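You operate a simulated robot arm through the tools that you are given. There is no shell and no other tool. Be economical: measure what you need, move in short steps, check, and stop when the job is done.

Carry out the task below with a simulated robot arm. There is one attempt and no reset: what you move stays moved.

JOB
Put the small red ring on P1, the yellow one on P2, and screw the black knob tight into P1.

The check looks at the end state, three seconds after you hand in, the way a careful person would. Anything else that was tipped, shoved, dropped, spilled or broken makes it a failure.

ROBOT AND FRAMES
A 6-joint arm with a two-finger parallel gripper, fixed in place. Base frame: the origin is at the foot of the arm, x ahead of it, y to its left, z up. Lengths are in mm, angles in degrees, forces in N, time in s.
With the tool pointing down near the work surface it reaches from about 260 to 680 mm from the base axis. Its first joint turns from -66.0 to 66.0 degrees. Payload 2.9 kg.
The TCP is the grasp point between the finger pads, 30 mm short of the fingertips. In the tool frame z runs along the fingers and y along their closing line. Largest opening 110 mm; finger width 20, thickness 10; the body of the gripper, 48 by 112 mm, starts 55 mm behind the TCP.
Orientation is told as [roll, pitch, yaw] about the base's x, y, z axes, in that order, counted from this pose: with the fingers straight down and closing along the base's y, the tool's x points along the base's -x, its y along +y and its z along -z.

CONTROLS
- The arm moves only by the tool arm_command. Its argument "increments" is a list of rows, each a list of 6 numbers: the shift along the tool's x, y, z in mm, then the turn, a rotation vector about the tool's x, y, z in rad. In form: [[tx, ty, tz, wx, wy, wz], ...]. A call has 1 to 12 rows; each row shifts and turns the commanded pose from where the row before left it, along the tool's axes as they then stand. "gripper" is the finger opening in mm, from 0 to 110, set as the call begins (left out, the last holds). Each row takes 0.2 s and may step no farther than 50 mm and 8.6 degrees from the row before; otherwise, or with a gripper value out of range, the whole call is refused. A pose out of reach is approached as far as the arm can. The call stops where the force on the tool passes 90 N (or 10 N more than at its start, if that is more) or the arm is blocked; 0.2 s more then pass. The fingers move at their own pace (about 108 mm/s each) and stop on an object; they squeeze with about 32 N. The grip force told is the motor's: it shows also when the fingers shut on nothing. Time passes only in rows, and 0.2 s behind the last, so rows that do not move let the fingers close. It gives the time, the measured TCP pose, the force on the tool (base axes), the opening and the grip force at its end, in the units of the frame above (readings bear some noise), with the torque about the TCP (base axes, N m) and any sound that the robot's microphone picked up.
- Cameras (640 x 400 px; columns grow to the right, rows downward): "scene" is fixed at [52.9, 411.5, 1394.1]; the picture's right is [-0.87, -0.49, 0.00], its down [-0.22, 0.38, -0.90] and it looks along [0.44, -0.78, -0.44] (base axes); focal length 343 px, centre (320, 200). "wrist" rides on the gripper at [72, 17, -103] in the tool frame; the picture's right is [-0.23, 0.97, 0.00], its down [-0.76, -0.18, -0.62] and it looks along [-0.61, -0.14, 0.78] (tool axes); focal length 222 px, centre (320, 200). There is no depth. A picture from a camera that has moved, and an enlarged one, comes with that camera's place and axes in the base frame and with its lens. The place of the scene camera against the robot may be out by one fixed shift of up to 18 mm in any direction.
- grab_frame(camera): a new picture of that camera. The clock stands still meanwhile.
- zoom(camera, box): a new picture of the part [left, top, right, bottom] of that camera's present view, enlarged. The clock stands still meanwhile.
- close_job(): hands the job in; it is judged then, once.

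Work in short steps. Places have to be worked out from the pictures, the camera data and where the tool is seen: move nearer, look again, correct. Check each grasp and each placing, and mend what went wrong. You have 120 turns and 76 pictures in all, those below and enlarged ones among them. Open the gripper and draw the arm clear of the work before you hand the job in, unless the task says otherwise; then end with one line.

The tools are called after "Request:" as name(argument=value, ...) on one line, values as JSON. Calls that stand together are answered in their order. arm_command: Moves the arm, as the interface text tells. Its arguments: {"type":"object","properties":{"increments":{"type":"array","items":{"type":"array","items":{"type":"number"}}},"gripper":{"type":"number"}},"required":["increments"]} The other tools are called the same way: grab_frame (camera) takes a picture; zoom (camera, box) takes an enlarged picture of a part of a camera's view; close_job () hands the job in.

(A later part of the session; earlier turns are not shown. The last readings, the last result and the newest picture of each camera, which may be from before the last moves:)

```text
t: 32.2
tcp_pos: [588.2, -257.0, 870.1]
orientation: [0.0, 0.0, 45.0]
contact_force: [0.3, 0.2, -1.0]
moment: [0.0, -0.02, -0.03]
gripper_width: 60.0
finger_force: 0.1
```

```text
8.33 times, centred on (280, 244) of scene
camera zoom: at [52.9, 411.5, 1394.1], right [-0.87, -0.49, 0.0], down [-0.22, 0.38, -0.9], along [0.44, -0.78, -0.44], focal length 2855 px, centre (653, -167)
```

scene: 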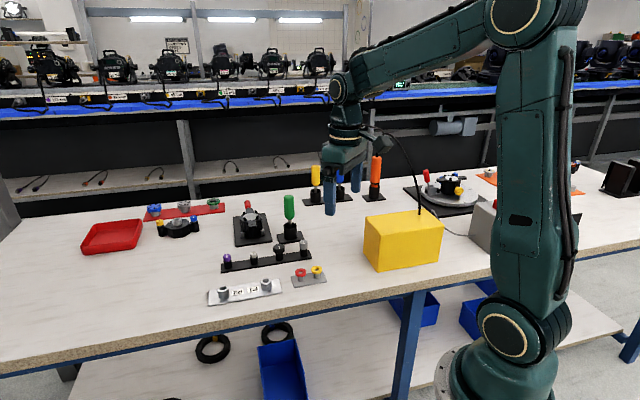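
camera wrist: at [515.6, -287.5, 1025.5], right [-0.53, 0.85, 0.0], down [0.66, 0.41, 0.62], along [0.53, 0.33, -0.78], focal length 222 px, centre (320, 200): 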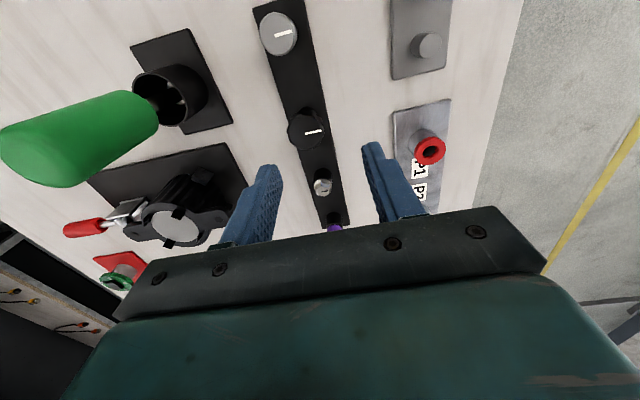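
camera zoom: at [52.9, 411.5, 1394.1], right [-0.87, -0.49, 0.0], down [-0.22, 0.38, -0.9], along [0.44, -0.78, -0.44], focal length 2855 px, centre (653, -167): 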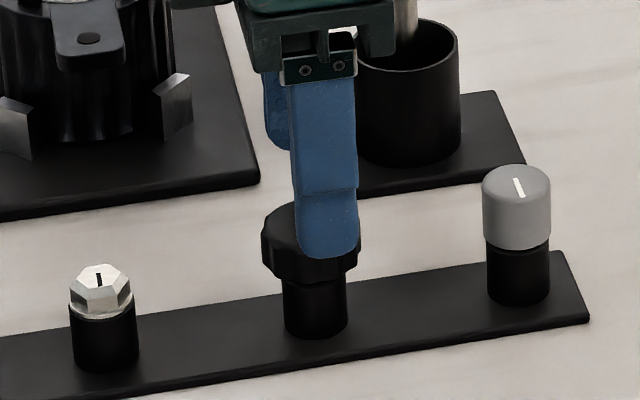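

Knob nearly centred; offset about -1.6 mm in tool y. I correct and lower to tips at ≈817, then re-measure.

Request:
arm_command(increments=[[-0.8, -1.6, 12, 0, 0, 0], [0, 0, 11, 0, 0, 0], [0, 0, 0, 0, 0, 0], [0, 0, 0, 0, 0, 0]])

Request:
zoom(camera="wrist", box=[220, 90, 420, 215])

```text
t: 33.2
tcp_pos: [591.4, -256.6, 846.7]
orientation: [0.0, 0.0, 45.0]
contact_force: [0.3, 0.0, 0.8]
moment: [0.0, -0.01, 0.0]
gripper_width: 60.0
finger_force: 0.1
```

```text
3.20 times, centred on (320, 152) of wrist
camera zoom: at [527.7, -294.5, 949.4], right [-0.53, 0.85, 0.0], down [0.66, 0.41, 0.62], along [0.53, 0.33, -0.78], focal length 711 px, centre (320, 352)
```

zoom: 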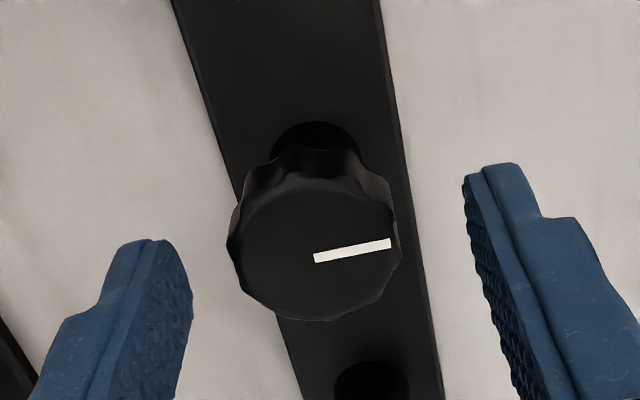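

Scene geometry indicates fore-aft alignment within 1 mm. I lower 12 mm more and check from the scene side before closing.

Request:
arm_command(increments=[[0.4, 0, 6, 0, 0, 0], [0, 0, 6, 0, 0, 0], [0, 0, 0, 0, 0, 0], [0, 0, 0, 0, 0, 0]], gripper=46)

Request:
zoom(camera="scene", box=[255, 225, 305, 265])

Request:
zoom(camera="wrist", box=[220, 90, 420, 215])

```text
t: 34.2
tcp_pos: [589.9, -256.5, 835.4]
orientation: [0.0, 0.0, 44.9]
contact_force: [-0.8, -0.3, -0.9]
moment: [-0.02, 0.01, 0.04]
gripper_width: 46.3
finger_force: 0.2
```

```text
10.00 times, centred on (280, 245) of scene
camera zoom: at [52.9, 411.5, 1394.1], right [-0.87, -0.49, 0.0], down [-0.22, 0.38, -0.9], along [0.44, -0.78, -0.44], focal length 3426 px, centre (720, -250)
```

zoom: 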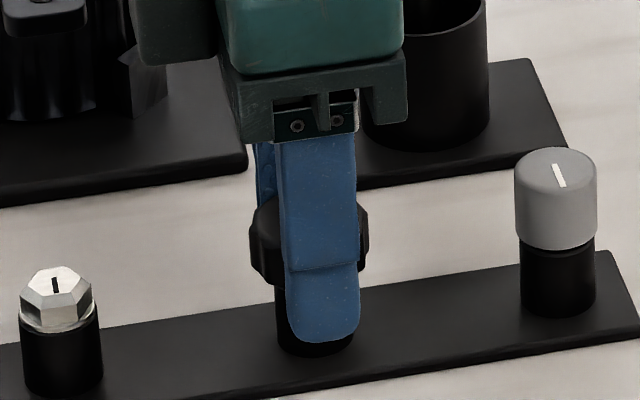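

```text
3.20 times, centred on (320, 152) of wrist
camera zoom: at [527.9, -295.4, 938.3], right [-0.53, 0.85, 0.0], down [0.66, 0.41, 0.62], along [0.53, 0.33, -0.78], focal length 711 px, centre (320, 352)
```

zoom: 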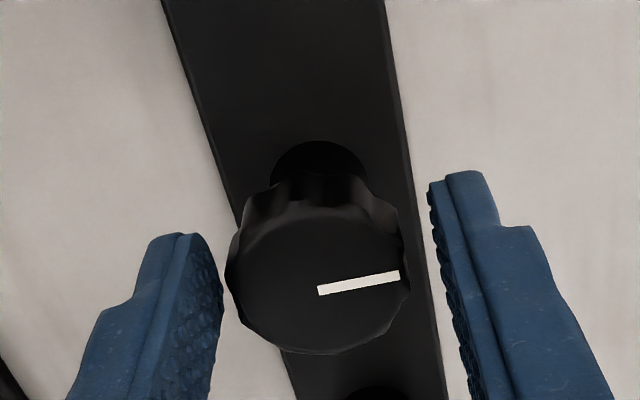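

Aligned within a millimetre both ways. Close on the knob.

Request:
arm_command(increments=[[0.4, 0, 0, 0, 0, 0], [0, 0, 0, 0, 0, 0], [0, 0, 0, 0, 0, 0], [0, 0, 0, 0, 0, 0]], gripper=20)

```text
t: 35.2
tcp_pos: [590.2, -256.6, 835.5]
orientation: [0.0, 0.0, 45.0]
contact_force: [0.5, 0.0, 0.2]
moment: [-0.01, -0.03, -0.02]
gripper_width: 32.3
finger_force: 32.0
```

Gripped at 32.3 mm. I test-lift 4 mm gently to learn whether it is threaded in or just standing.

Request:
arm_command(increments=[[0, 0, -1, 0, 0, 0], [0, 0, -1, 0, 0, 0], [0, 0, -2, 0, 0, 0], [0, 0, 0, 0, 0, 0]])

```text
t: 36.2
tcp_pos: [590.9, -258.0, 840.6]
orientation: [-0.1, 0.0, 44.9]
contact_force: [0.5, 0.8, -0.4]
moment: [0.03, 0.0, 0.03]
gripper_width: 32.4
finger_force: 32.2
```

Free lift, no resistance. I raise it 45 mm more and look.

Request:
arm_command(increments=[[0, 0, -10, 0, 0, 0], [0, 0, -20, 0, 0, 0], [0, 0, -20, 0, 0, 0], [0, 0, 0, 0, 0, 0]])

Request:
zoom(camera="scene", box=[245, 205, 305, 253])

```text
t: 37.2
tcp_pos: [590.1, -258.7, 888.5]
orientation: [0.1, 0.0, 45.0]
contact_force: [-0.3, 0.5, 0.0]
moment: [0.03, -0.02, -0.03]
gripper_width: 32.3
finger_force: 32.2
```

```text
8.33 times, centred on (275, 229) of scene
camera zoom: at [52.9, 411.5, 1394.1], right [-0.87, -0.49, 0.0], down [-0.22, 0.38, -0.9], along [0.44, -0.78, -0.44], focal length 2855 px, centre (695, -42)
```

zoom: 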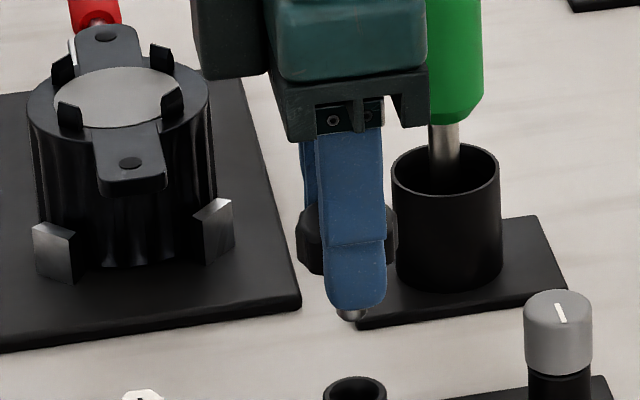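

The knob has a threaded stud and came out cleanly. I carry it above P1.

Request:
arm_command(increments=[[0, 0, -12, 0, 0, 0], [-14, 30, 0, 0, 0, 0], [-14, 30, 0, 0, 0, 0], [-14, 30, 0, 0, 0, 0], [-13.2, 29.3, 0, 0, 0, 0], [0, 0, 0, 0, 0, 0], [0, 0, 0, 0, 0, 0]])

Request:
zoom(camera="wrist", box=[240, 80, 400, 180])

Request:
zoom(camera="scene", box=[250, 235, 300, 275])

```text
t: 38.8
tcp_pos: [545.3, -134.5, 900.8]
orientation: [0.0, -0.1, 45.0]
contact_force: [0.6, -0.3, -0.2]
moment: [0.0, 0.0, 0.03]
gripper_width: 32.2
finger_force: 31.5
```

```text
4.00 times, centred on (320, 130) of wrist
camera zoom: at [482.6, -172.0, 1004.6], right [-0.53, 0.85, 0.0], down [0.66, 0.41, 0.62], along [0.53, 0.33, -0.78], focal length 888 px, centre (320, 480)
```

zoom: 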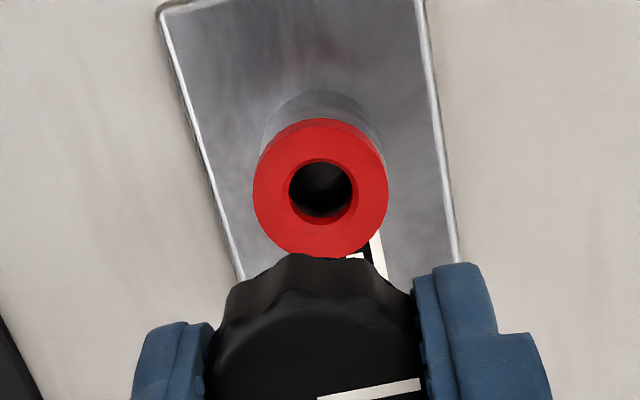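

```text
10.00 times, centred on (275, 255) of scene
camera zoom: at [52.9, 411.5, 1394.1], right [-0.87, -0.49, 0.0], down [-0.22, 0.38, -0.9], along [0.44, -0.78, -0.44], focal length 3426 px, centre (770, -350)
```

zoom: 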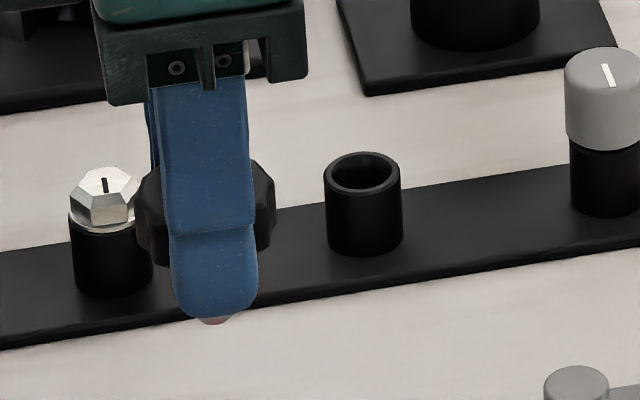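

Scene view suggests the stud is ≈1.5 mm too far along the rail. I correct (tx +1.5, ty +0.6), lower to just above the ring, and inspect.

Request:
arm_command(increments=[[1.5, 0.6, 10, 0, 0, 0], [0, 0, 10, 0, 0, 0], [0, 0, 9, 0, 0, 0], [0, 0, 0, 0, 0, 0], [0, 0, 0, 0, 0, 0]])

Request:
zoom(camera="scene", box=[255, 248, 300, 284])

Request:
zoom(camera="wrist", box=[260, 90, 380, 165])

```text
t: 40.0
tcp_pos: [545.5, -134.9, 873.0]
orientation: [0.1, 0.0, 45.0]
contact_force: [0.0, 0.7, 0.4]
moment: [0.0, -0.02, 0.01]
gripper_width: 32.2
finger_force: 31.7
```

```text
11.11 times, centred on (278, 266) of scene
camera zoom: at [52.9, 411.5, 1394.1], right [-0.87, -0.49, 0.0], down [-0.22, 0.38, -0.9], along [0.44, -0.78, -0.44], focal length 3807 px, centre (792, -533)
```

zoom: 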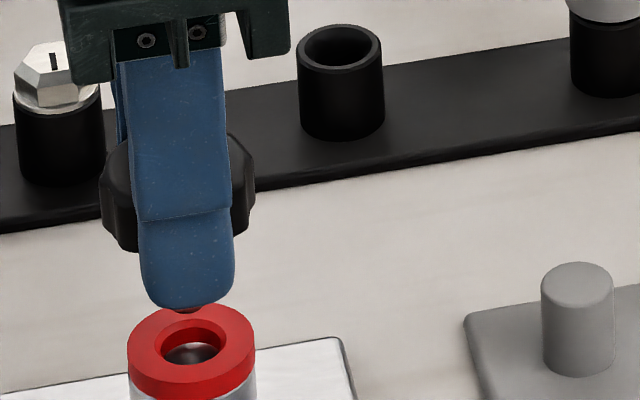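

```text
5.33 times, centred on (320, 128) of wrist
camera zoom: at [481.9, -172.5, 976.4], right [-0.53, 0.85, 0.0], down [0.66, 0.41, 0.62], along [0.53, 0.33, -0.78], focal length 1185 px, centre (320, 587)
```

zoom: 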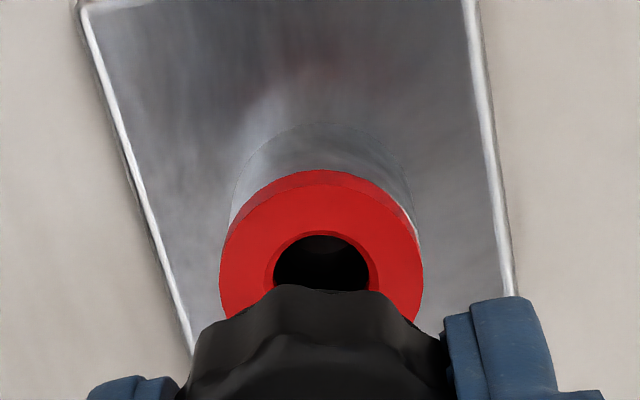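

Knob aligned fore-aft; I shift ty +0.6 and lower 12 mm gently, watching for contact as the stud enters the ring.

Request:
arm_command(increments=[[0, 0.6, 2, 0, 0, 0], [0, 0, 2, 0, 0, 0], [0, 0, 2, 0, 0, 0], [0, 0, 2, 0, 0, 0], [0, 0, 2, 0, 0, 0], [0, 0, 2, 0, 0, 0], [0, 0, 0, 0, 0, 0]])

Request:
zoom(camera="scene", box=[255, 248, 300, 284])

```text
t: 41.6
tcp_pos: [543.6, -133.3, 859.9]
orientation: [0.0, 0.0, 45.0]
contact_force: [0.5, -0.1, -0.5]
moment: [-0.02, -0.03, 0.0]
gripper_width: 32.2
finger_force: 32.2
```

```text
11.11 times, centred on (278, 266) of scene
camera zoom: at [52.9, 411.5, 1394.1], right [-0.87, -0.49, 0.0], down [-0.22, 0.38, -0.9], along [0.44, -0.78, -0.44], focal length 3807 px, centre (792, -533)
```

zoom: 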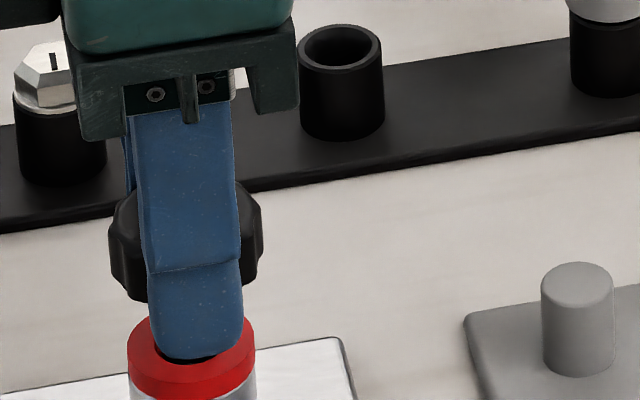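

Aligned and the stud tip should be entering the ring. I continue lowering in 1 mm steps.

Request:
arm_command(increments=[[0, 0, 1, 0, 0, 0], [0, 0, 1, 0, 0, 0], [0, 0, 1, 0, 0, 0], [0, 0, 1, 0, 0, 0], [0, 0, 0, 0, 0, 0]])

Request:
arm_command(increments=[[0, 0, 1, 0, 0, 0], [0, 0, 1, 0, 0, 0], [0, 0, 1, 0, 0, 0], [0, 0, 0, 0, 0, 0]])

```text
t: 42.8
tcp_pos: [545.1, -133.8, 857.0]
orientation: [0.0, -0.1, 45.0]
contact_force: [0.1, -0.4, -0.2]
moment: [0.01, -0.02, -0.01]
gripper_width: 32.2
finger_force: 31.6
```

```text
t: 43.8
tcp_pos: [543.5, -134.8, 853.5]
orientation: [0.0, -0.1, 45.1]
contact_force: [0.4, -0.2, 0.6]
moment: [0.0, -0.02, -0.02]
gripper_width: 32.1
finger_force: 32.0
```

Still free. Three more millimetres, then a look.

Request:
arm_command(increments=[[0, 0, 1, 0, 0, 0], [0, 0, 1, 0, 0, 0], [0, 0, 1, 0, 0, 0], [0, 0, 0, 0, 0, 0]])

Request:
zoom(camera="wrist", box=[260, 90, 380, 165])

Request:
zoom(camera="scene", box=[255, 248, 300, 284])

```text
t: 44.8
tcp_pos: [543.7, -134.2, 851.7]
orientation: [-0.1, -0.1, 44.9]
contact_force: [1.2, 0.2, 0.0]
moment: [0.0, -0.04, -0.01]
gripper_width: 32.2
finger_force: 32.0
```

```text
5.33 times, centred on (320, 128) of wrist
camera zoom: at [480.6, -171.9, 954.0], right [-0.53, 0.85, 0.0], down [0.66, 0.41, 0.62], along [0.53, 0.33, -0.78], focal length 1185 px, centre (320, 587)
```

zoom: 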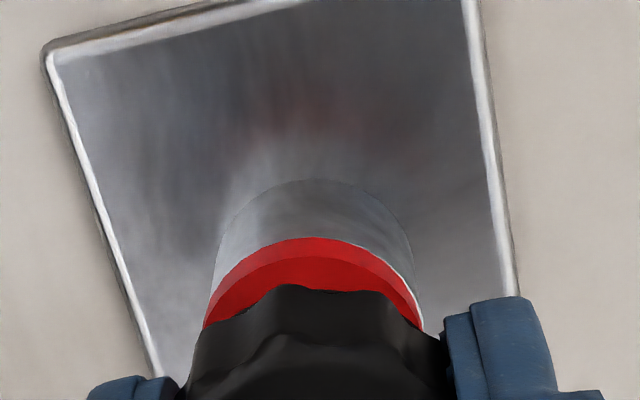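

```text
11.11 times, centred on (278, 266) of scene
camera zoom: at [52.9, 411.5, 1394.1], right [-0.87, -0.49, 0.0], down [-0.22, 0.38, -0.9], along [0.44, -0.78, -0.44], focal length 3807 px, centre (792, -533)
```

zoom: 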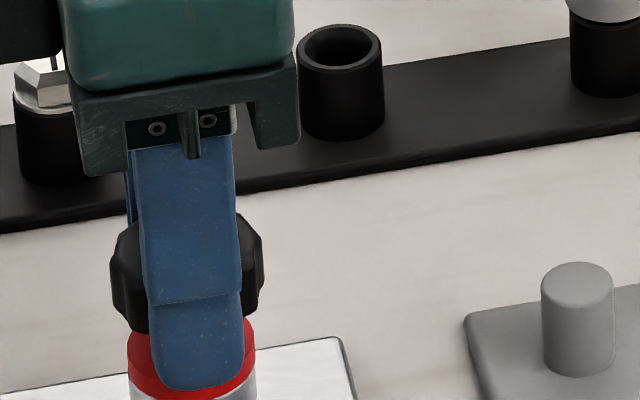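

No contact yet; ring is undisturbed. Continue lowering.

Request:
arm_command(increments=[[0, 0, 1, 0, 0, 0], [0, 0, 1, 0, 0, 0], [0, 0, 1, 0, 0, 0], [0, 0, 0, 0, 0, 0]])

Request:
arm_command(increments=[[0, 0, 0.7, 0, 0, 0], [0, 0, 0.7, 0, 0, 0], [0, 0, 0.7, 0, 0, 0], [0, 0, 0, 0, 0, 0]])

```text
t: 45.8
tcp_pos: [544.4, -134.0, 847.8]
orientation: [0.0, 0.0, 44.9]
contact_force: [1.7, 0.3, -0.6]
moment: [0.0, -0.05, -0.01]
gripper_width: 32.5
finger_force: 31.6
```

```text
t: 46.8
tcp_pos: [544.7, -134.3, 846.5]
orientation: [-0.2, -0.2, 45.2]
contact_force: [12.9, 6.4, -1.2]
moment: [0.2, -0.29, 0.03]
gripper_width: 32.0
finger_force: 32.0
```

A side load of ~14 N toward +x+y: the stud is on the chamfer; I lift 1 mm and move forward ~1 mm (tx −1), then press again.

Request:
arm_command(increments=[[0, 0, -1, 0, 0, 0], [-1, 0, 0, 0, 0, 0], [0, 0, 0, 0, 0, 0]])

Request:
arm_command(increments=[[0, 0, 0.7, 0, 0, 0], [0, 0, 0.6, 0, 0, 0], [0, 0, 0, 0, 0, 0]])

```text
t: 47.6
tcp_pos: [543.7, -134.0, 846.6]
orientation: [0.0, 0.1, 44.9]
contact_force: [8.1, 0.2, -3.3]
moment: [0.03, -0.12, 0.02]
gripper_width: 32.4
finger_force: 31.5
```

```text
t: 48.4
tcp_pos: [545.7, -134.2, 846.4]
orientation: [0.0, 0.0, 45.0]
contact_force: [-1.4, -2.2, 1.1]
moment: [-0.08, 0.05, -0.02]
gripper_width: 32.1
finger_force: 31.2
```

Side load is now small (≈2 N). I go on pressing down carefully.

Request:
arm_command(increments=[[0, 0, 0.6, 0, 0, 0], [0, 0, 0.6, 0, 0, 0], [0, 0, 0, 0, 0, 0]])

Request:
zoom(camera="scene", box=[255, 248, 300, 284])

```text
t: 49.2
tcp_pos: [544.6, -134.0, 844.4]
orientation: [0.0, -0.1, 45.0]
contact_force: [-8.1, -0.7, 13.5]
moment: [-0.05, 0.27, 0.03]
gripper_width: 32.2
finger_force: 32.5
```

```text
11.11 times, centred on (278, 266) of scene
camera zoom: at [52.5, 411.5, 1394.1], right [-0.87, -0.49, 0.0], down [-0.22, 0.38, -0.9], along [0.44, -0.78, -0.44], focal length 3807 px, centre (792, -533)
```

zoom: 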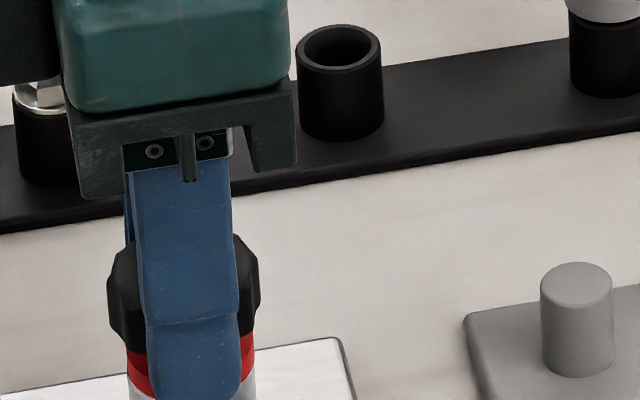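

Fz 13.5 N: stud on thread start, knob about 2 mm above ring. I ease the side load and turn clockwise (tool +z) ~95° with slight feed.

Request:
arm_command(increments=[[0.4, 0, 0, 0, 0, 0], [0, 0, 0.03, 0, 0, 0.145], [0, 0, 0.03, 0, 0, 0.145], [0, 0, 0.03, 0, 0, 0.145], [0, 0, 0.03, 0, 0, 0.145], [0, 0, 0.03, 0, 0, 0.145], [0, 0, 0.03, 0, 0, 0.145], [0, 0, 0.03, 0, 0, 0.145], [0, 0, 0.03, 0, 0, 0.145], [0, 0, 0.03, 0, 0, 0.145], [0, 0, 0.03, 0, 0, 0.145], [0, 0, 0.03, 0, 0, 0.145]])

```text
t: 51.8
tcp_pos: [543.8, -134.4, 844.7]
orientation: [0.0, 0.0, -46.7]
contact_force: [7.6, -9.2, -0.3]
moment: [-0.24, -0.16, 0.01]
gripper_width: 32.2
finger_force: 32.0
```

Fz dropped to ~0 (thread biting), with side load due to grip eccentricity of ≈0.9 mm in tool x. I relieve it and keep turning about the stud axis.

Request:
arm_command(increments=[[-0.9, 0, 0.1, 0, 0, 0], [0, -0.13, 0.04, 0, 0, 0.145], [0, -0.13, 0.04, 0, 0, 0.145], [0, -0.13, 0.04, 0, 0, 0.145], [0, -0.13, 0.04, 0, 0, 0.145], [0, -0.13, 0.04, 0, 0, 0.145], [0, -0.13, 0.04, 0, 0, 0.145], [0, -0.13, 0.04, 0, 0, 0.145], [0, 0, 0, 0, 0, 0]])

```text
t: 53.8
tcp_pos: [543.8, -134.0, 843.8]
orientation: [0.0, 0.0, -104.7]
contact_force: [4.2, -8.0, -1.0]
moment: [-0.23, -0.16, -0.06]
gripper_width: 32.3
finger_force: 32.1
```

Residual side load ≈9 N. I relieve it, then open to regrip and check the knob stands by itself in the thread.

Request:
arm_command(increments=[[-0.6, 0.5, 0, 0, 0, 0], [0, 0, 0, 0, 0, 0]])

Request:
arm_command(increments=[[0, 0, 0, 0, 0, 0], [0, 0, 0, 0, 0, 0]], gripper=48)

Request:
zoom(camera="wrist", box=[220, 90, 420, 215])

Request:
zoom(camera="scene", box=[255, 248, 300, 284])

```text
t: 54.4
tcp_pos: [544.7, -134.2, 845.0]
orientation: [-0.1, 0.1, -104.5]
contact_force: [0.9, -2.1, -1.0]
moment: [-0.01, -0.05, -0.02]
gripper_width: 32.5
finger_force: 31.6
```

```text
t: 55.0
tcp_pos: [544.7, -134.9, 844.1]
orientation: [0.1, 0.0, -104.6]
contact_force: [0.3, -0.3, -1.0]
moment: [0.02, -0.03, 0.0]
gripper_width: 48.0
finger_force: 0.1
```

```text
3.20 times, centred on (320, 152) of wrist
camera zoom: at [579.6, -68.0, 947.2], right [0.89, -0.46, 0.0], down [-0.36, -0.69, 0.62], along [-0.29, -0.55, -0.78], focal length 711 px, centre (320, 352)
```

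zoom: 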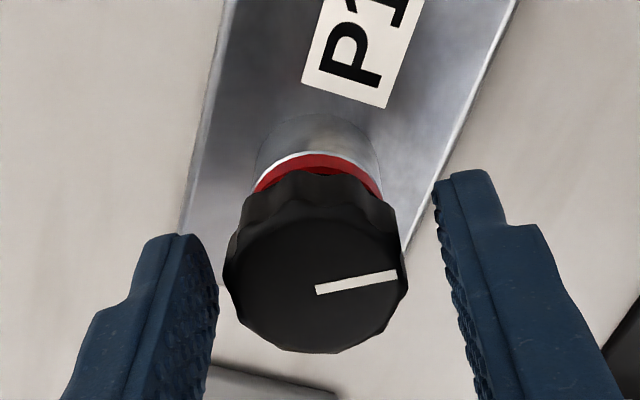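

```text
11.11 times, centred on (278, 266) of scene
camera zoom: at [52.9, 411.5, 1394.1], right [-0.87, -0.49, 0.0], down [-0.22, 0.38, -0.9], along [0.44, -0.78, -0.44], focal length 3807 px, centre (792, -533)
```

zoom: 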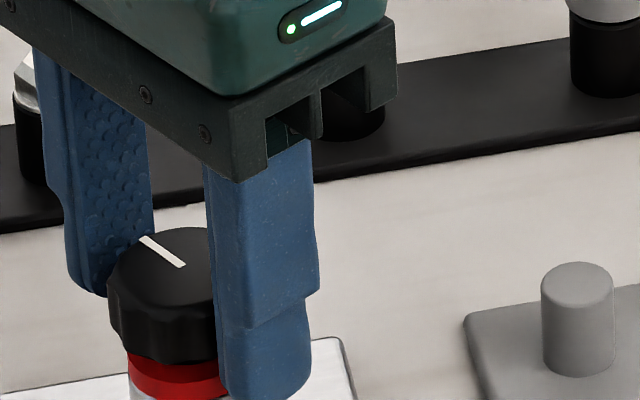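

The knob stands engaged upright, its mark turned with the gripper. I rotate back ~200° for the next stroke.

Request:
arm_command(increments=[[0, 0, 0, 0, 0, -0.149], [0, 0, 0, 0, 0, -0.149], [0, 0, 0, 0, 0, -0.149], [0, 0, 0, 0, 0, -0.149], [0, 0, 0, 0, 0, -0.149], [0, 0, 0, 0, 0, -0.149], [0, 0, 0, 0, 0, -0.149], [0, 0, 0, 0, 0, -0.149], [0, 0, 0, 0, 0, -0.149], [0, 0, 0, 0, 0, -0.149], [0, 0, 0, 0, 0, -0.149], [0, 0, 0, 0, 0, -0.149]])

Request:
arm_command(increments=[[0, 0, 0, 0, 0, -0.149], [0, 0, 0, 0, 0, -0.149], [0, 0, 0, 0, 0, -0.149], [0, 0, 0, 0, 0, -0.149], [0, 0, 0, 0, 0, -0.149], [0, 0, 0, 0, 0, -0.149], [0, 0, 0, 0, 0, -0.149], [0, 0, 0, 0, 0, -0.149], [0, 0, 0, 0, 0, -0.149], [0, 0, 0, 0, 0, -0.149], [0, 0, 0, 0, 0, -0.149], [0, 0, 0, 0, 0, -0.149]])

```text
t: 57.6
tcp_pos: [544.2, -134.4, 843.3]
orientation: [0.0, -0.1, -1.9]
contact_force: [0.2, 0.4, -0.5]
moment: [-0.01, 0.02, -0.02]
gripper_width: 48.2
finger_force: 0.1
```

```text
t: 60.2
tcp_pos: [546.6, -135.7, 844.3]
orientation: [0.1, 0.0, 100.5]
contact_force: [0.0, 0.4, -0.8]
moment: [0.01, 0.0, 0.02]
gripper_width: 48.1
finger_force: 0.1
```

Close and read the side force for centring.

Request:
arm_command(increments=[[0, 0, 0, 0, 0, 0], [0, 0, 0, 0, 0, 0], [0, 0, 0, 0, 0, 0]], gripper=20)

```text
t: 61.0
tcp_pos: [544.8, -135.6, 843.9]
orientation: [0.1, -0.1, 100.5]
contact_force: [-7.1, -1.0, 1.6]
moment: [0.02, 0.14, 0.02]
gripper_width: 32.1
finger_force: 32.5
```

Side force -7 N along the closing line → shift ty +0.8, then turn with slight feed.

Request:
arm_command(increments=[[0, 0.8, 0, 0, 0, 0], [0, 0, 0.04, 0, 0, 0.149], [0, 0, 0.04, 0, 0, 0.149], [0, 0, 0.04, 0, 0, 0.149], [0, 0, 0.04, 0, 0, 0.149], [0, 0, 0.04, 0, 0, 0.149], [0, 0, 0.04, 0, 0, 0.149], [0, 0, 0.04, 0, 0, 0.149], [0, 0, 0.04, 0, 0, 0.149], [0, 0, 0.04, 0, 0, 0.149], [0, 0, 0.04, 0, 0, 0.149], [0, 0, 0.04, 0, 0, 0.149]])

```text
t: 63.6
tcp_pos: [542.6, -135.0, 843.2]
orientation: [0.1, 0.3, 6.4]
contact_force: [-14.5, 2.7, -6.8]
moment: [0.07, 0.3, 0.04]
gripper_width: 32.0
finger_force: 31.8
```

The thread pulls down (Fz −7 N) and there's 14 N side load from eccentricity. I relieve both and continue turning about the stud axis.

Request:
arm_command(increments=[[1.3, 0, 0.5, 0, 0, 0], [0, 0.15, 0.1, 0, 0, 0.149], [0, 0.15, 0.1, 0, 0, 0.149], [0, 0.15, 0.1, 0, 0, 0.149], [0, 0.15, 0.1, 0, 0, 0.149], [0, 0.15, 0.1, 0, 0, 0.149], [0, 0.15, 0.1, 0, 0, 0.149], [0, 0.15, 0.1, 0, 0, 0.149], [0, 0.15, 0.1, 0, 0, 0.149], [0, 0.15, 0.1, 0, 0, 0.149], [0, 0.15, 0.1, 0, 0, 0.149], [0, 0.15, 0.1, 0, 0, 0.149]])

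```text
t: 66.2
tcp_pos: [544.1, -133.2, 842.5]
orientation: [0.3, 0.1, -87.4]
contact_force: [2.7, 17.9, -5.7]
moment: [0.46, -0.05, 0.05]
gripper_width: 32.3
finger_force: 31.8
```

Side load again from eccentric grip. I relieve it, open, return to the estimated stud axis, and rotate back.

Request:
arm_command(increments=[[1.2, 0.3, 0.4, 0, 0, 0], [0, 0, 0, 0, 0, 0]])

Request:
arm_command(increments=[[0, 0, 0, 0, 0, 0], [0, 0, 0, 0, 0, 0], [-1.5, 0, 0, 0, 0, 0], [0, 0, 0, 0, 0, -0.149], [0, 0, 0, 0, 0, -0.149], [0, 0, 0, 0, 0, -0.149], [0, 0, 0, 0, 0, -0.149], [0, 0, 0, 0, 0, -0.149], [0, 0, 0, 0, 0, -0.149], [0, 0, 0, 0, 0, -0.149], [0, 0, 0, 0, 0, -0.149], [0, 0, 0, 0, 0, -0.149]], gripper=46)

Request:
zoom(camera="wrist", box=[220, 90, 420, 215])

Request:
zoom(camera="scene", box=[255, 248, 300, 284])

```text
t: 66.8
tcp_pos: [543.4, -131.9, 841.8]
orientation: [0.1, 0.0, -87.6]
contact_force: [2.2, 12.8, -3.3]
moment: [0.31, -0.03, 0.0]
gripper_width: 32.2
finger_force: 31.3
```

```text
t: 69.4
tcp_pos: [544.5, -133.4, 843.6]
orientation: [-0.1, 0.0, -10.4]
contact_force: [0.4, 0.9, -0.1]
moment: [-0.01, 0.0, -0.02]
gripper_width: 45.9
finger_force: 0.0
```

```text
3.20 times, centred on (320, 152) of wrist
camera zoom: at [476.2, -103.4, 945.2], right [0.4, 0.92, 0.0], down [0.72, -0.31, 0.62], along [0.57, -0.25, -0.78], focal length 711 px, centre (320, 352)
```

zoom: 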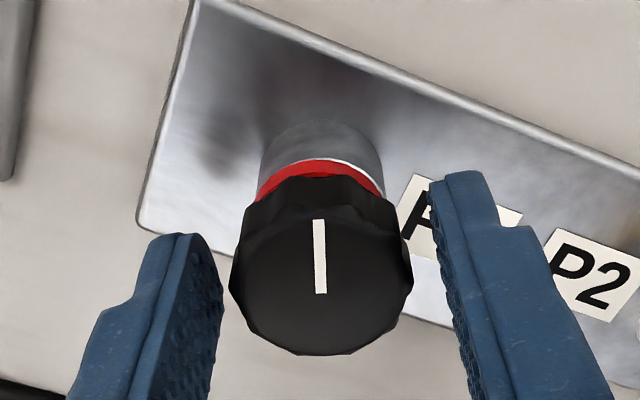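

```text
11.11 times, centred on (278, 266) of scene
camera zoom: at [52.9, 411.5, 1394.1], right [-0.87, -0.49, 0.0], down [-0.22, 0.38, -0.9], along [0.44, -0.78, -0.44], focal length 3807 px, centre (792, -533)
```

zoom: 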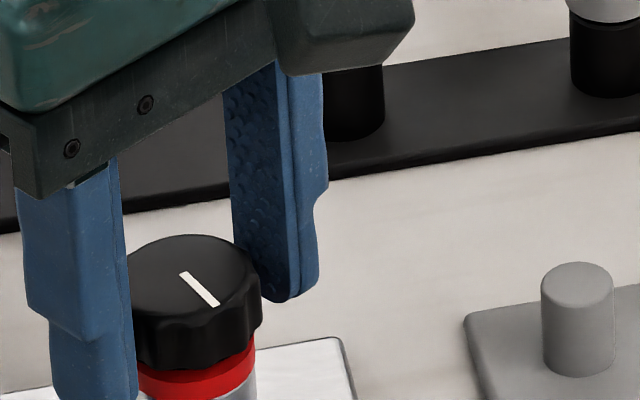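

Knob rotated 187° with no slip and descends. I continue the return to yaw ≈92°.

Request:
arm_command(increments=[[0, 0, 0, 0, 0, -0.149], [0, 0, 0, 0, 0, -0.149], [0, 0, 0, 0, 0, -0.149], [0, 0, 0, 0, 0, -0.149], [0, 0, 0, 0, 0, -0.149], [0, 0, 0, 0, 0, -0.149], [0, 0, 0, 0, 0, -0.149], [0, 0, 0, 0, 0, -0.149], [0, 0, 0, 0, 0, -0.149], [0, 0, 0, 0, 0, -0.149], [0, 0, 0, 0, 0, -0.149], [0, 0, 0, 0, 0, -0.149]])

Request:
arm_command(increments=[[0, 0, 0, 0, 0, 0], [0, 0, 0, 0, 0, 0], [0, 0, 0, 0, 0, 0]], gripper=20)

```text
t: 72.0
tcp_pos: [542.4, -135.6, 842.0]
orientation: [0.0, 0.0, 92.0]
contact_force: [-0.2, -0.4, 0.1]
moment: [-0.02, -0.01, -0.02]
gripper_width: 46.0
finger_force: 0.0
```

```text
t: 72.8
tcp_pos: [543.2, -135.0, 842.5]
orientation: [-0.2, 0.0, 91.8]
contact_force: [8.6, 0.8, -2.0]
moment: [-0.01, -0.19, -0.03]
gripper_width: 32.3
finger_force: 31.6
```

Null side force (ty −0.7) and turn.

Request:
arm_command(increments=[[0, -0.7, 0.2, 0, 0, 0], [0, 0, 0.1, 0, 0, 0.149], [0, 0, 0.1, 0, 0, 0.149], [0, 0, 0.1, 0, 0, 0.149], [0, 0, 0.1, 0, 0, 0.149], [0, 0, 0.1, 0, 0, 0.149], [0, 0, 0.1, 0, 0, 0.149], [0, 0, 0.1, 0, 0, 0.149], [0, 0, 0.1, 0, 0, 0.149], [0, 0, 0.1, 0, 0, 0.149], [0, 0, 0.1, 0, 0, 0.149], [0, 0, 0, 0, 0, 0]])

```text
t: 75.4
tcp_pos: [544.4, -134.5, 839.3]
orientation: [0.0, 0.0, 6.4]
contact_force: [-1.8, 2.5, 5.6]
moment: [0.07, 0.05, 0.45]
gripper_width: 32.4
finger_force: 32.0
```

A torque of 0.45 N·m has appeared, with little side load: possibly seating. I keep turning a little to see it rise.

Request:
arm_command(increments=[[0, 0, 0, 0, 0, 0.149], [0, 0, 0, 0, 0, 0.149], [0, 0, 0, 0, 0, 0.149], [0, 0, 0, 0, 0, 0]])

Request:
zoom(camera="wrist", box=[220, 90, 420, 215])

Request:
zoom(camera="scene", box=[255, 248, 300, 284])

```text
t: 76.4
tcp_pos: [543.7, -133.8, 841.0]
orientation: [0.0, 0.1, -19.1]
contact_force: [-1.1, 4.7, -1.2]
moment: [0.07, 0.01, 0.51]
gripper_width: 32.4
finger_force: 32.0
```

```text
3.20 times, centred on (320, 152) of wrist
camera zoom: at [481.2, -93.1, 943.3], right [0.54, 0.84, 0.0], down [0.66, -0.42, 0.62], along [0.53, -0.33, -0.78], focal length 711 px, centre (320, 352)
```

zoom: 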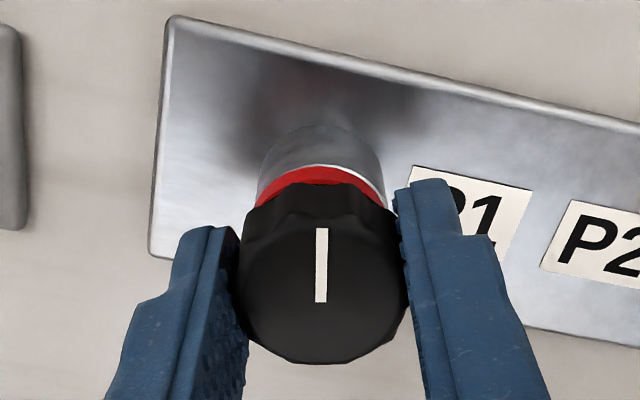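

```text
11.11 times, centred on (278, 266) of scene
camera zoom: at [52.9, 411.5, 1394.1], right [-0.87, -0.49, 0.0], down [-0.22, 0.38, -0.9], along [0.44, -0.78, -0.44], focal length 3807 px, centre (792, -533)
```

zoom: 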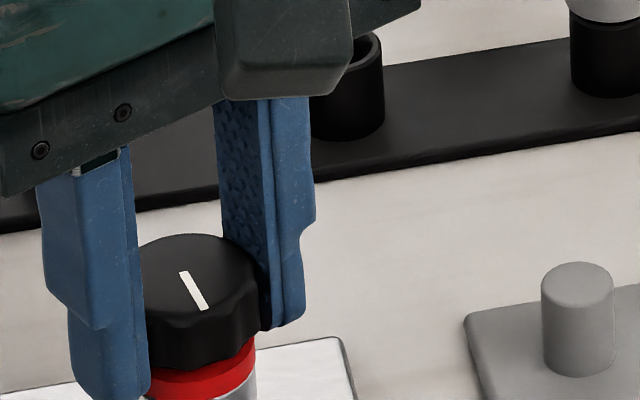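

The knob turned only ≈11° in this stroke before the pads began slipping at ≈0.5 N·m, so it appears seated. I check the knob–ring gap closely.

Request:
zoom(camera="scene", box=[262, 268, 280, 284])

```text
16.00 times, centred on (271, 276) of scene
camera zoom: at [52.9, 411.5, 1394.1], right [-0.87, -0.49, 0.0], down [-0.22, 0.38, -0.9], along [0.44, -0.78, -0.44], focal length 5482 px, centre (1104, -1016)
```

zoom: 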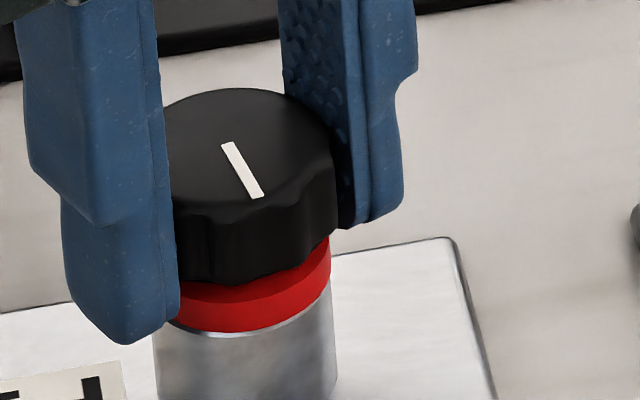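

The gap still looks like ~5 mm (ring is only ≈4.5 thick), so this is a jam (cross-thread), not a seat. I back off counter-clockwise to free it and watch torque.

Request:
arm_command(increments=[[0, 0, 0, 0, 0, -0.149], [0, 0, 0, 0, 0, -0.149], [0, 0, 0, 0, 0, -0.149], [0, 0, 0, 0, 0, -0.149], [0, 0, 0, 0, 0, 0]])

```text
t: 77.6
tcp_pos: [544.0, -133.6, 841.4]
orientation: [0.1, 0.2, 15.0]
contact_force: [-5.1, -0.5, -4.0]
moment: [-0.01, 0.05, 0.04]
gripper_width: 32.3
finger_force: 32.0
```

Free counter-clockwise. I turn clockwise again to see where torque builds.

Request:
arm_command(increments=[[0, 0, 0, 0, 0, 0.149], [0, 0, 0, 0, 0, 0.149], [0, 0, 0, 0, 0, 0]])

Request:
arm_command(increments=[[0, 0, 0, 0, 0, 0.149], [0, 0, 0, 0, 0, 0.149], [0, 0, 0, 0, 0, 0]])

Request:
arm_command(increments=[[0, 0, 0, 0, 0, 0.149], [0, 0, 0, 0, 0, 0.149], [0, 0, 0, 0, 0, 0]])

```text
t: 78.4
tcp_pos: [544.1, -134.6, 841.2]
orientation: [0.0, 0.1, -2.1]
contact_force: [-4.1, 3.4, -5.8]
moment: [0.09, 0.11, 0.01]
gripper_width: 32.3
finger_force: 32.3
```

```text
t: 79.2
tcp_pos: [544.1, -133.3, 841.2]
orientation: [0.2, 0.1, -19.1]
contact_force: [-1.5, 11.3, -13.4]
moment: [0.24, 0.04, 0.46]
gripper_width: 32.0
finger_force: 32.3
```

```text
t: 80.0
tcp_pos: [544.3, -135.1, 841.5]
orientation: [0.2, -0.3, -36.3]
contact_force: [4.2, 10.2, -3.0]
moment: [0.23, -0.06, 0.61]
gripper_width: 31.8
finger_force: 31.8
```

It jams at the same angle each time with a real ~6 mm gap, so the thread was started askew. I'll unscrew it: ccw stroke with upward feed.

Request:
arm_command(increments=[[0, 0, -0.3, 0, 0, -0.149], [0, 0, -0.06, 0, 0, -0.149], [0, 0, -0.06, 0, 0, -0.149], [0, 0, -0.06, 0, 0, -0.149], [0, 0, -0.06, 0, 0, -0.149], [0, 0, -0.06, 0, 0, -0.149], [0, 0, -0.06, 0, 0, -0.149], [0, 0, -0.06, 0, 0, -0.149], [0, 0, -0.06, 0, 0, -0.149], [0, 0, -0.06, 0, 0, -0.149], [0, 0, -0.06, 0, 0, -0.149], [0, 0, 0, 0, 0, 0]])

```text
t: 82.6
tcp_pos: [544.4, -134.2, 842.1]
orientation: [0.0, -0.1, 58.1]
contact_force: [10.2, 17.0, 0.0]
moment: [0.47, -0.34, 0.0]
gripper_width: 32.0
finger_force: 31.4
```

Relieve side load, keep unscrewing to yaw ≈130°.

Request:
arm_command(increments=[[-1.4, -0.1, -0.1, 0, 0, 0], [0, 0.15, -0.06, 0, 0, -0.149], [0, 0.15, -0.06, 0, 0, -0.149], [0, 0.15, -0.06, 0, 0, -0.149], [0, 0.15, -0.06, 0, 0, -0.149], [0, 0.15, -0.06, 0, 0, -0.149], [0, 0.15, -0.06, 0, 0, -0.149], [0, 0.15, -0.06, 0, 0, -0.149], [0, 0.15, -0.06, 0, 0, -0.149], [0, 0, 0, 0, 0, 0]])

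```text
t: 84.8
tcp_pos: [544.5, -134.2, 843.2]
orientation: [0.0, 0.0, 126.0]
contact_force: [-0.9, 6.3, 3.7]
moment: [0.18, 0.04, 0.02]
gripper_width: 32.0
finger_force: 32.3
```

Continue unscrewing as far as the wrist allows.

Request:
arm_command(increments=[[0, 0.15, -0.3, 0, 0, -0.149], [0, 0.15, -0.08, 0, 0, -0.149], [0, 0.15, -0.08, 0, 0, -0.149], [0, 0.15, -0.08, 0, 0, -0.149], [0, 0.15, -0.08, 0, 0, -0.149], [0, 0.15, -0.08, 0, 0, -0.149], [0, 0.15, -0.08, 0, 0, -0.149], [0, 0.15, -0.08, 0, 0, -0.149], [0, 0.15, -0.08, 0, 0, -0.149], [0, 0, 0, 0, 0, 0]])

```text
t: 87.0
tcp_pos: [544.7, -133.3, 844.1]
orientation: [0.3, 0.0, 158.5]
contact_force: [-12.6, -43.3, -1.0]
moment: [-0.88, 0.28, 0.01]
gripper_width: 31.7
finger_force: 31.2
out of reach, approached as far as the arm can: row 4, 5, 6, 7, 8, 9
```

Wrist limit at yaw ≈158°. I undo the last six rows.

Request:
arm_command(increments=[[0, -0.15, 0, 0, 0, 0.149], [0, -0.15, 0, 0, 0, 0.149], [0, -0.15, 0, 0, 0, 0.149], [0, -0.15, 0, 0, 0, 0.149], [0, -0.15, 0, 0, 0, 0.149], [0, -0.15, 0, 0, 0, 0.149], [0, 0, 0, 0, 0, 0]])

```text
t: 88.6
tcp_pos: [543.7, -130.3, 844.1]
orientation: [0.2, 0.2, 107.6]
contact_force: [-18.1, -34.6, -0.9]
moment: [-0.69, 0.41, -0.06]
gripper_width: 32.1
finger_force: 31.6
```

The command had been clamped, so I'm now offset; I relieve the side load (~39 N).

Request:
arm_command(increments=[[1.0, 0.9, 0, 0, 0, 0], [1.0, 0.9, 0, 0, 0, 0], [0, 0, 0, 0, 0, 0]])

```text
t: 89.4
tcp_pos: [542.9, -130.5, 843.8]
orientation: [0.2, 0.0, 107.9]
contact_force: [-17.4, -24.5, 0.0]
moment: [-0.48, 0.45, -0.06]
gripper_width: 31.5
finger_force: 31.7
```

I simply open the gripper to release all stress, then look.

Request:
arm_command(increments=[[0, 0, 0, 0, 0, 0], [0, 0, 0, 0, 0, 0], [0, 0, 0, 0, 0, 0]], gripper=50)

Request:
zoom(camera="wrist", box=[220, 90, 420, 215])

Request:
zoom(camera="scene", box=[255, 248, 300, 284])

```text
t: 90.2
tcp_pos: [545.4, -126.4, 843.9]
orientation: [-0.2, -0.2, 108.5]
contact_force: [0.7, -0.1, -0.3]
moment: [-0.03, 0.03, 0.01]
gripper_width: 50.0
finger_force: 0.1
```

```text
3.20 times, centred on (320, 152) of wrist
camera zoom: at [552.4, -199.7, 946.4], right [-1.0, -0.09, 0.0], down [-0.07, 0.78, 0.63], along [-0.06, 0.62, -0.78], focal length 711 px, centre (320, 352)
```

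zoom: 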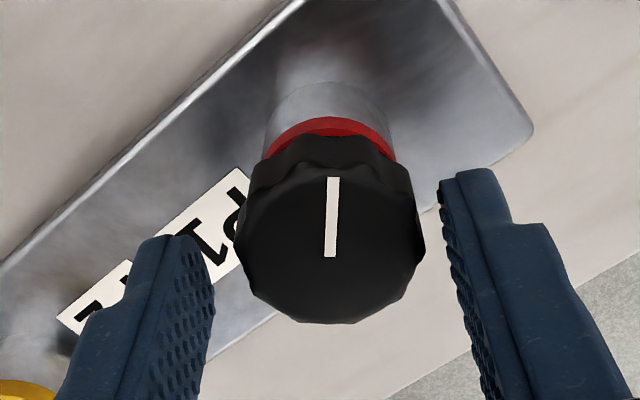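

```text
11.11 times, centred on (278, 266) of scene
camera zoom: at [52.9, 411.5, 1394.1], right [-0.87, -0.49, 0.0], down [-0.22, 0.38, -0.9], along [0.44, -0.78, -0.44], focal length 3807 px, centre (792, -533)
```

zoom: 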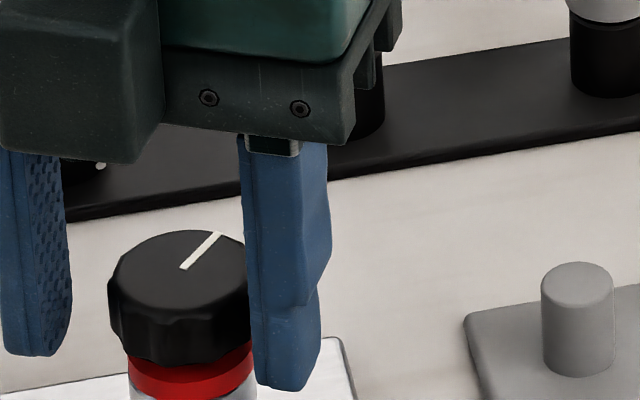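

Nothing disturbed; the knob still stands in the bore. I recentre on it and rotate cw with open fingers, stopping near yaw 20° to centre by a light grip.

Request:
arm_command(increments=[[3.5, 1.6, 0, 0, 0, 0], [3.4, 1.6, 0, 0, 0, 0], [0, 0, 0, 0, 0, 0.149], [0, 0, 0, 0, 0, 0.149], [0, 0, 0, 0, 0, 0.149], [0, 0, 0, 0, 0, 0.149], [0, 0, 0, 0, 0, 0.149], [0, 0, 0, 0, 0, 0.149], [0, 0, 0, 0, 0, 0.149], [0, 0, 0, 0, 0, 0.149], [0, 0, 0, 0, 0, 0.149], [0, 0, 0, 0, 0, 0.149]])

Request:
arm_command(increments=[[0, 0, 0, 0, 0, 0], [0, 0, 0, 0, 0, 0], [0, 0, 0, 0, 0, 0]], gripper=20)

```text
t: 92.8
tcp_pos: [545.1, -134.5, 844.4]
orientation: [0.2, -0.1, 22.8]
contact_force: [-0.9, -0.9, 0.2]
moment: [-0.02, 0.02, 0.01]
gripper_width: 50.1
finger_force: 0.1
```

```text
t: 93.6
tcp_pos: [545.2, -134.9, 843.6]
orientation: [0.2, -0.1, 23.1]
contact_force: [1.7, -1.8, -0.3]
moment: [-0.03, 0.02, 0.02]
gripper_width: 31.8
finger_force: 31.3
```

Nearly centred here (−2 N). Open, rotate on to yaw ≈ −80°, close again for the other axis.

Request:
arm_command(increments=[[0, -0.25, 0, 0, 0, 0], [0, 0, 0, 0, 0, 0], [0, 0, 0, 0, 0, 0.149], [0, 0, 0, 0, 0, 0.149], [0, 0, 0, 0, 0, 0.149], [0, 0, 0, 0, 0, 0.149], [0, 0, 0, 0, 0, 0.149], [0, 0, 0, 0, 0, 0.149], [0, 0, 0, 0, 0, 0.149], [0, 0, 0, 0, 0, 0.149], [0, 0, 0, 0, 0, 0.149], [0, 0, 0, 0, 0, 0.149]], gripper=46)

Request:
arm_command(increments=[[0, 0, 0, 0, 0, 0.149], [0, 0, 0, 0, 0, 0.149], [0, 0, 0, 0, 0, 0], [0, 0, 0, 0, 0, 0], [0, 0, 0, 0, 0, 0]], gripper=20)

```text
t: 96.2
tcp_pos: [544.6, -134.8, 844.3]
orientation: [0.0, 0.2, -62.5]
contact_force: [0.4, -0.1, -0.3]
moment: [-0.02, 0.02, 0.0]
gripper_width: 46.0
finger_force: 0.0
```

```text
t: 97.4
tcp_pos: [544.1, -135.9, 843.5]
orientation: [0.1, 0.2, -79.5]
contact_force: [-5.7, -8.5, 0.7]
moment: [-0.24, 0.14, 0.0]
gripper_width: 31.7
finger_force: 32.0
```

Null the side force, then unscrew ccw in a long stroke.

Request:
arm_command(increments=[[-0.6, -0.7, 0, 0, 0, 0], [0, 0, -0.06, 0, 0, -0.149], [0, 0, -0.06, 0, 0, -0.149], [0, 0, -0.06, 0, 0, -0.149], [0, 0, -0.06, 0, 0, -0.149], [0, 0, -0.06, 0, 0, -0.149], [0, 0, -0.06, 0, 0, -0.149], [0, 0, -0.06, 0, 0, -0.149], [0, 0, -0.06, 0, 0, -0.149], [0, 0, -0.06, 0, 0, -0.149], [0, 0, -0.06, 0, 0, -0.149], [0, 0, -0.06, 0, 0, -0.149]])

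Request:
arm_command(increments=[[0, 0, -0.06, 0, 0, -0.149], [0, 0, -0.06, 0, 0, -0.149], [0, 0, -0.06, 0, 0, -0.149], [0, 0, -0.06, 0, 0, -0.149], [0, 0, -0.06, 0, 0, -0.149], [0, 0, -0.06, 0, 0, -0.149], [0, 0, -0.06, 0, 0, -0.149], [0, 0, -0.06, 0, 0, -0.149], [0, 0, -0.06, 0, 0, -0.149], [0, 0, -0.06, 0, 0, -0.149], [0, 0, -0.06, 0, 0, -0.149]])

```text
t: 100.0
tcp_pos: [544.9, -134.9, 845.5]
orientation: [0.2, -0.2, 14.8]
contact_force: [10.1, 13.6, -0.9]
moment: [0.31, -0.17, -0.03]
gripper_width: 31.9
finger_force: 32.4
```

```text
t: 102.4
tcp_pos: [543.8, -134.7, 847.2]
orientation: [-0.1, -0.1, 108.7]
contact_force: [7.6, 12.7, -1.6]
moment: [0.24, -0.22, -0.04]
gripper_width: 31.9
finger_force: 31.7
```

The side load is constant in base axes (≈+8,+13 N), so the true axis is about (+0.8,+1.1) mm from here. I shift there, and test-lift 2 mm.

Request:
arm_command(increments=[[-0.8, -1.1, 0, 0, 0, 0], [0, 0, 0, 0, 0, 0]])

Request:
arm_command(increments=[[0, 0, -1, 0, 0, 0], [0, 0, -1, 0, 0, 0], [0, 0, 0, 0, 0, 0]])

```text
t: 103.0
tcp_pos: [544.0, -134.8, 847.2]
orientation: [0.0, -0.2, 108.4]
contact_force: [0.4, 5.4, 0.0]
moment: [0.07, 0.0, 0.02]
gripper_width: 31.8
finger_force: 32.4
```

```text
t: 103.8
tcp_pos: [544.3, -134.5, 848.2]
orientation: [0.0, -0.4, 108.4]
contact_force: [1.4, 6.1, -12.7]
moment: [0.05, -0.05, 0.0]
gripper_width: 31.7
finger_force: 31.8
```

Still threaded (−12.7 N on lifting). I unscrew the remaining 43° available.

Request:
arm_command(increments=[[0, 0, 0, 0, 0, -0.149], [0, 0, 0, 0, 0, -0.149], [0, 0, 0, 0, 0, -0.149], [0, 0, -0.1, 0, 0, -0.149], [0, 0, -0.1, 0, 0, -0.149], [0, 0, 0, 0, 0, 0]])

```text
t: 105.2
tcp_pos: [546.7, -135.0, 850.4]
orientation: [-0.2, 0.2, 151.3]
contact_force: [-9.8, -1.1, 4.3]
moment: [-0.08, 0.44, -0.02]
gripper_width: 31.9
finger_force: 32.3
```

Fz turned to +4 N, rising. Test-lift again after relieving the x load.

Request:
arm_command(increments=[[-0.4, 0.4, -1, 0, 0, 0], [0, 0, -1, 0, 0, 0], [0, 0, -1, 0, 0, 0], [0, 0, 0, 0, 0, 0]])

```text
t: 106.2
tcp_pos: [544.7, -134.0, 853.2]
orientation: [-0.2, 0.0, 151.3]
contact_force: [-1.0, 0.6, -0.4]
moment: [0.0, 0.05, 0.01]
gripper_width: 31.9
finger_force: 32.3
```

Free at z ≈853. I inspect the knob's uprightness and the ring before restarting.

Request:
zoom(camera="scene", box=[255, 248, 300, 284])

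Request:
zoom(camera="wrist", box=[240, 90, 400, 190])

```text
11.11 times, centred on (278, 266) of scene
camera zoom: at [52.9, 411.5, 1394.1], right [-0.87, -0.49, 0.0], down [-0.22, 0.38, -0.9], along [0.44, -0.78, -0.44], focal length 3807 px, centre (792, -533)
```

zoom: 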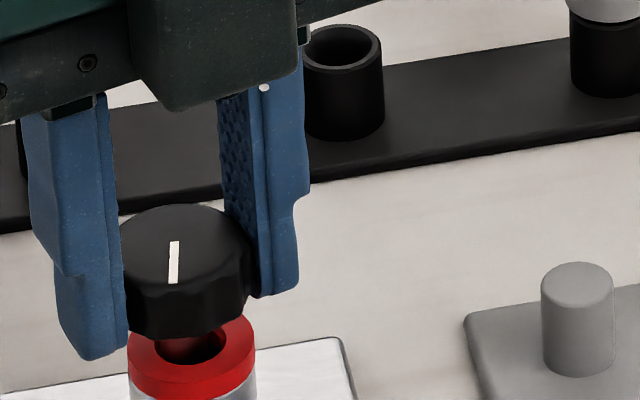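

```text
4.00 times, centred on (320, 140) of wrist
camera zoom: at [600.7, -182.5, 955.1], right [-0.67, -0.74, 0.0], down [-0.58, 0.52, 0.62], along [-0.46, 0.42, -0.78], focal length 888 px, centre (320, 440)
```

zoom: 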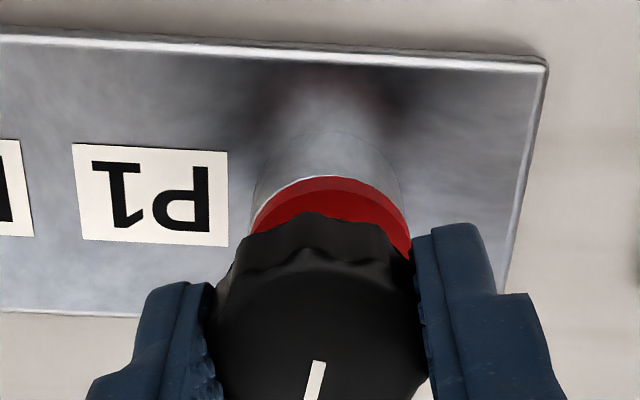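

All looks upright and concentric. I lower gently to light contact.

Request:
arm_command(increments=[[0, 0, 1, 0, 0, 0], [0, 0, 0.7, 0, 0, 0], [0, 0, 0.4, 0, 0, 0], [0, 0, 0, 0, 0, 0]])

```text
t: 107.2
tcp_pos: [545.3, -136.4, 851.0]
orientation: [-0.1, -0.1, 151.2]
contact_force: [0.5, -0.3, -0.2]
moment: [0.0, 0.05, -0.03]
gripper_width: 31.9
finger_force: 32.1
```

Request:
arm_command(increments=[[0, 0, 0.4, 0, 0, 0], [0, 0, 0.4, 0, 0, 0], [0, 0, 0.3, 0, 0, 0], [0, 0, 0, 0, 0, 0]])

```text
t: 108.2
tcp_pos: [545.0, -135.3, 849.5]
orientation: [-0.2, -0.1, 151.2]
contact_force: [0.5, -0.4, -0.3]
moment: [0.01, -0.01, 0.03]
gripper_width: 31.8
finger_force: 32.5
```

Still no contact (no load at all). Lower a little more.

Request:
arm_command(increments=[[0, 0, 0.4, 0, 0, 0], [0, 0, 0.4, 0, 0, 0], [0, 0, 0, 0, 0, 0]])

```text
t: 109.0
tcp_pos: [544.7, -134.7, 848.4]
orientation: [-0.2, 0.0, 151.1]
contact_force: [0.4, 0.5, -0.8]
moment: [0.02, 0.0, 0.0]
gripper_width: 31.8
finger_force: 32.7
```

Continue down in small steps.

Request:
arm_command(increments=[[0, 0, 0.4, 0, 0, 0], [0, 0, 0.4, 0, 0, 0], [0, 0, 0.4, 0, 0, 0], [0, 0, 0, 0, 0, 0]])

```text
t: 110.0
tcp_pos: [545.2, -134.5, 846.8]
orientation: [-0.2, -0.1, 151.2]
contact_force: [-1.4, -0.4, 0.9]
moment: [-0.1, 0.0, -0.01]
gripper_width: 31.7
finger_force: 31.9
```

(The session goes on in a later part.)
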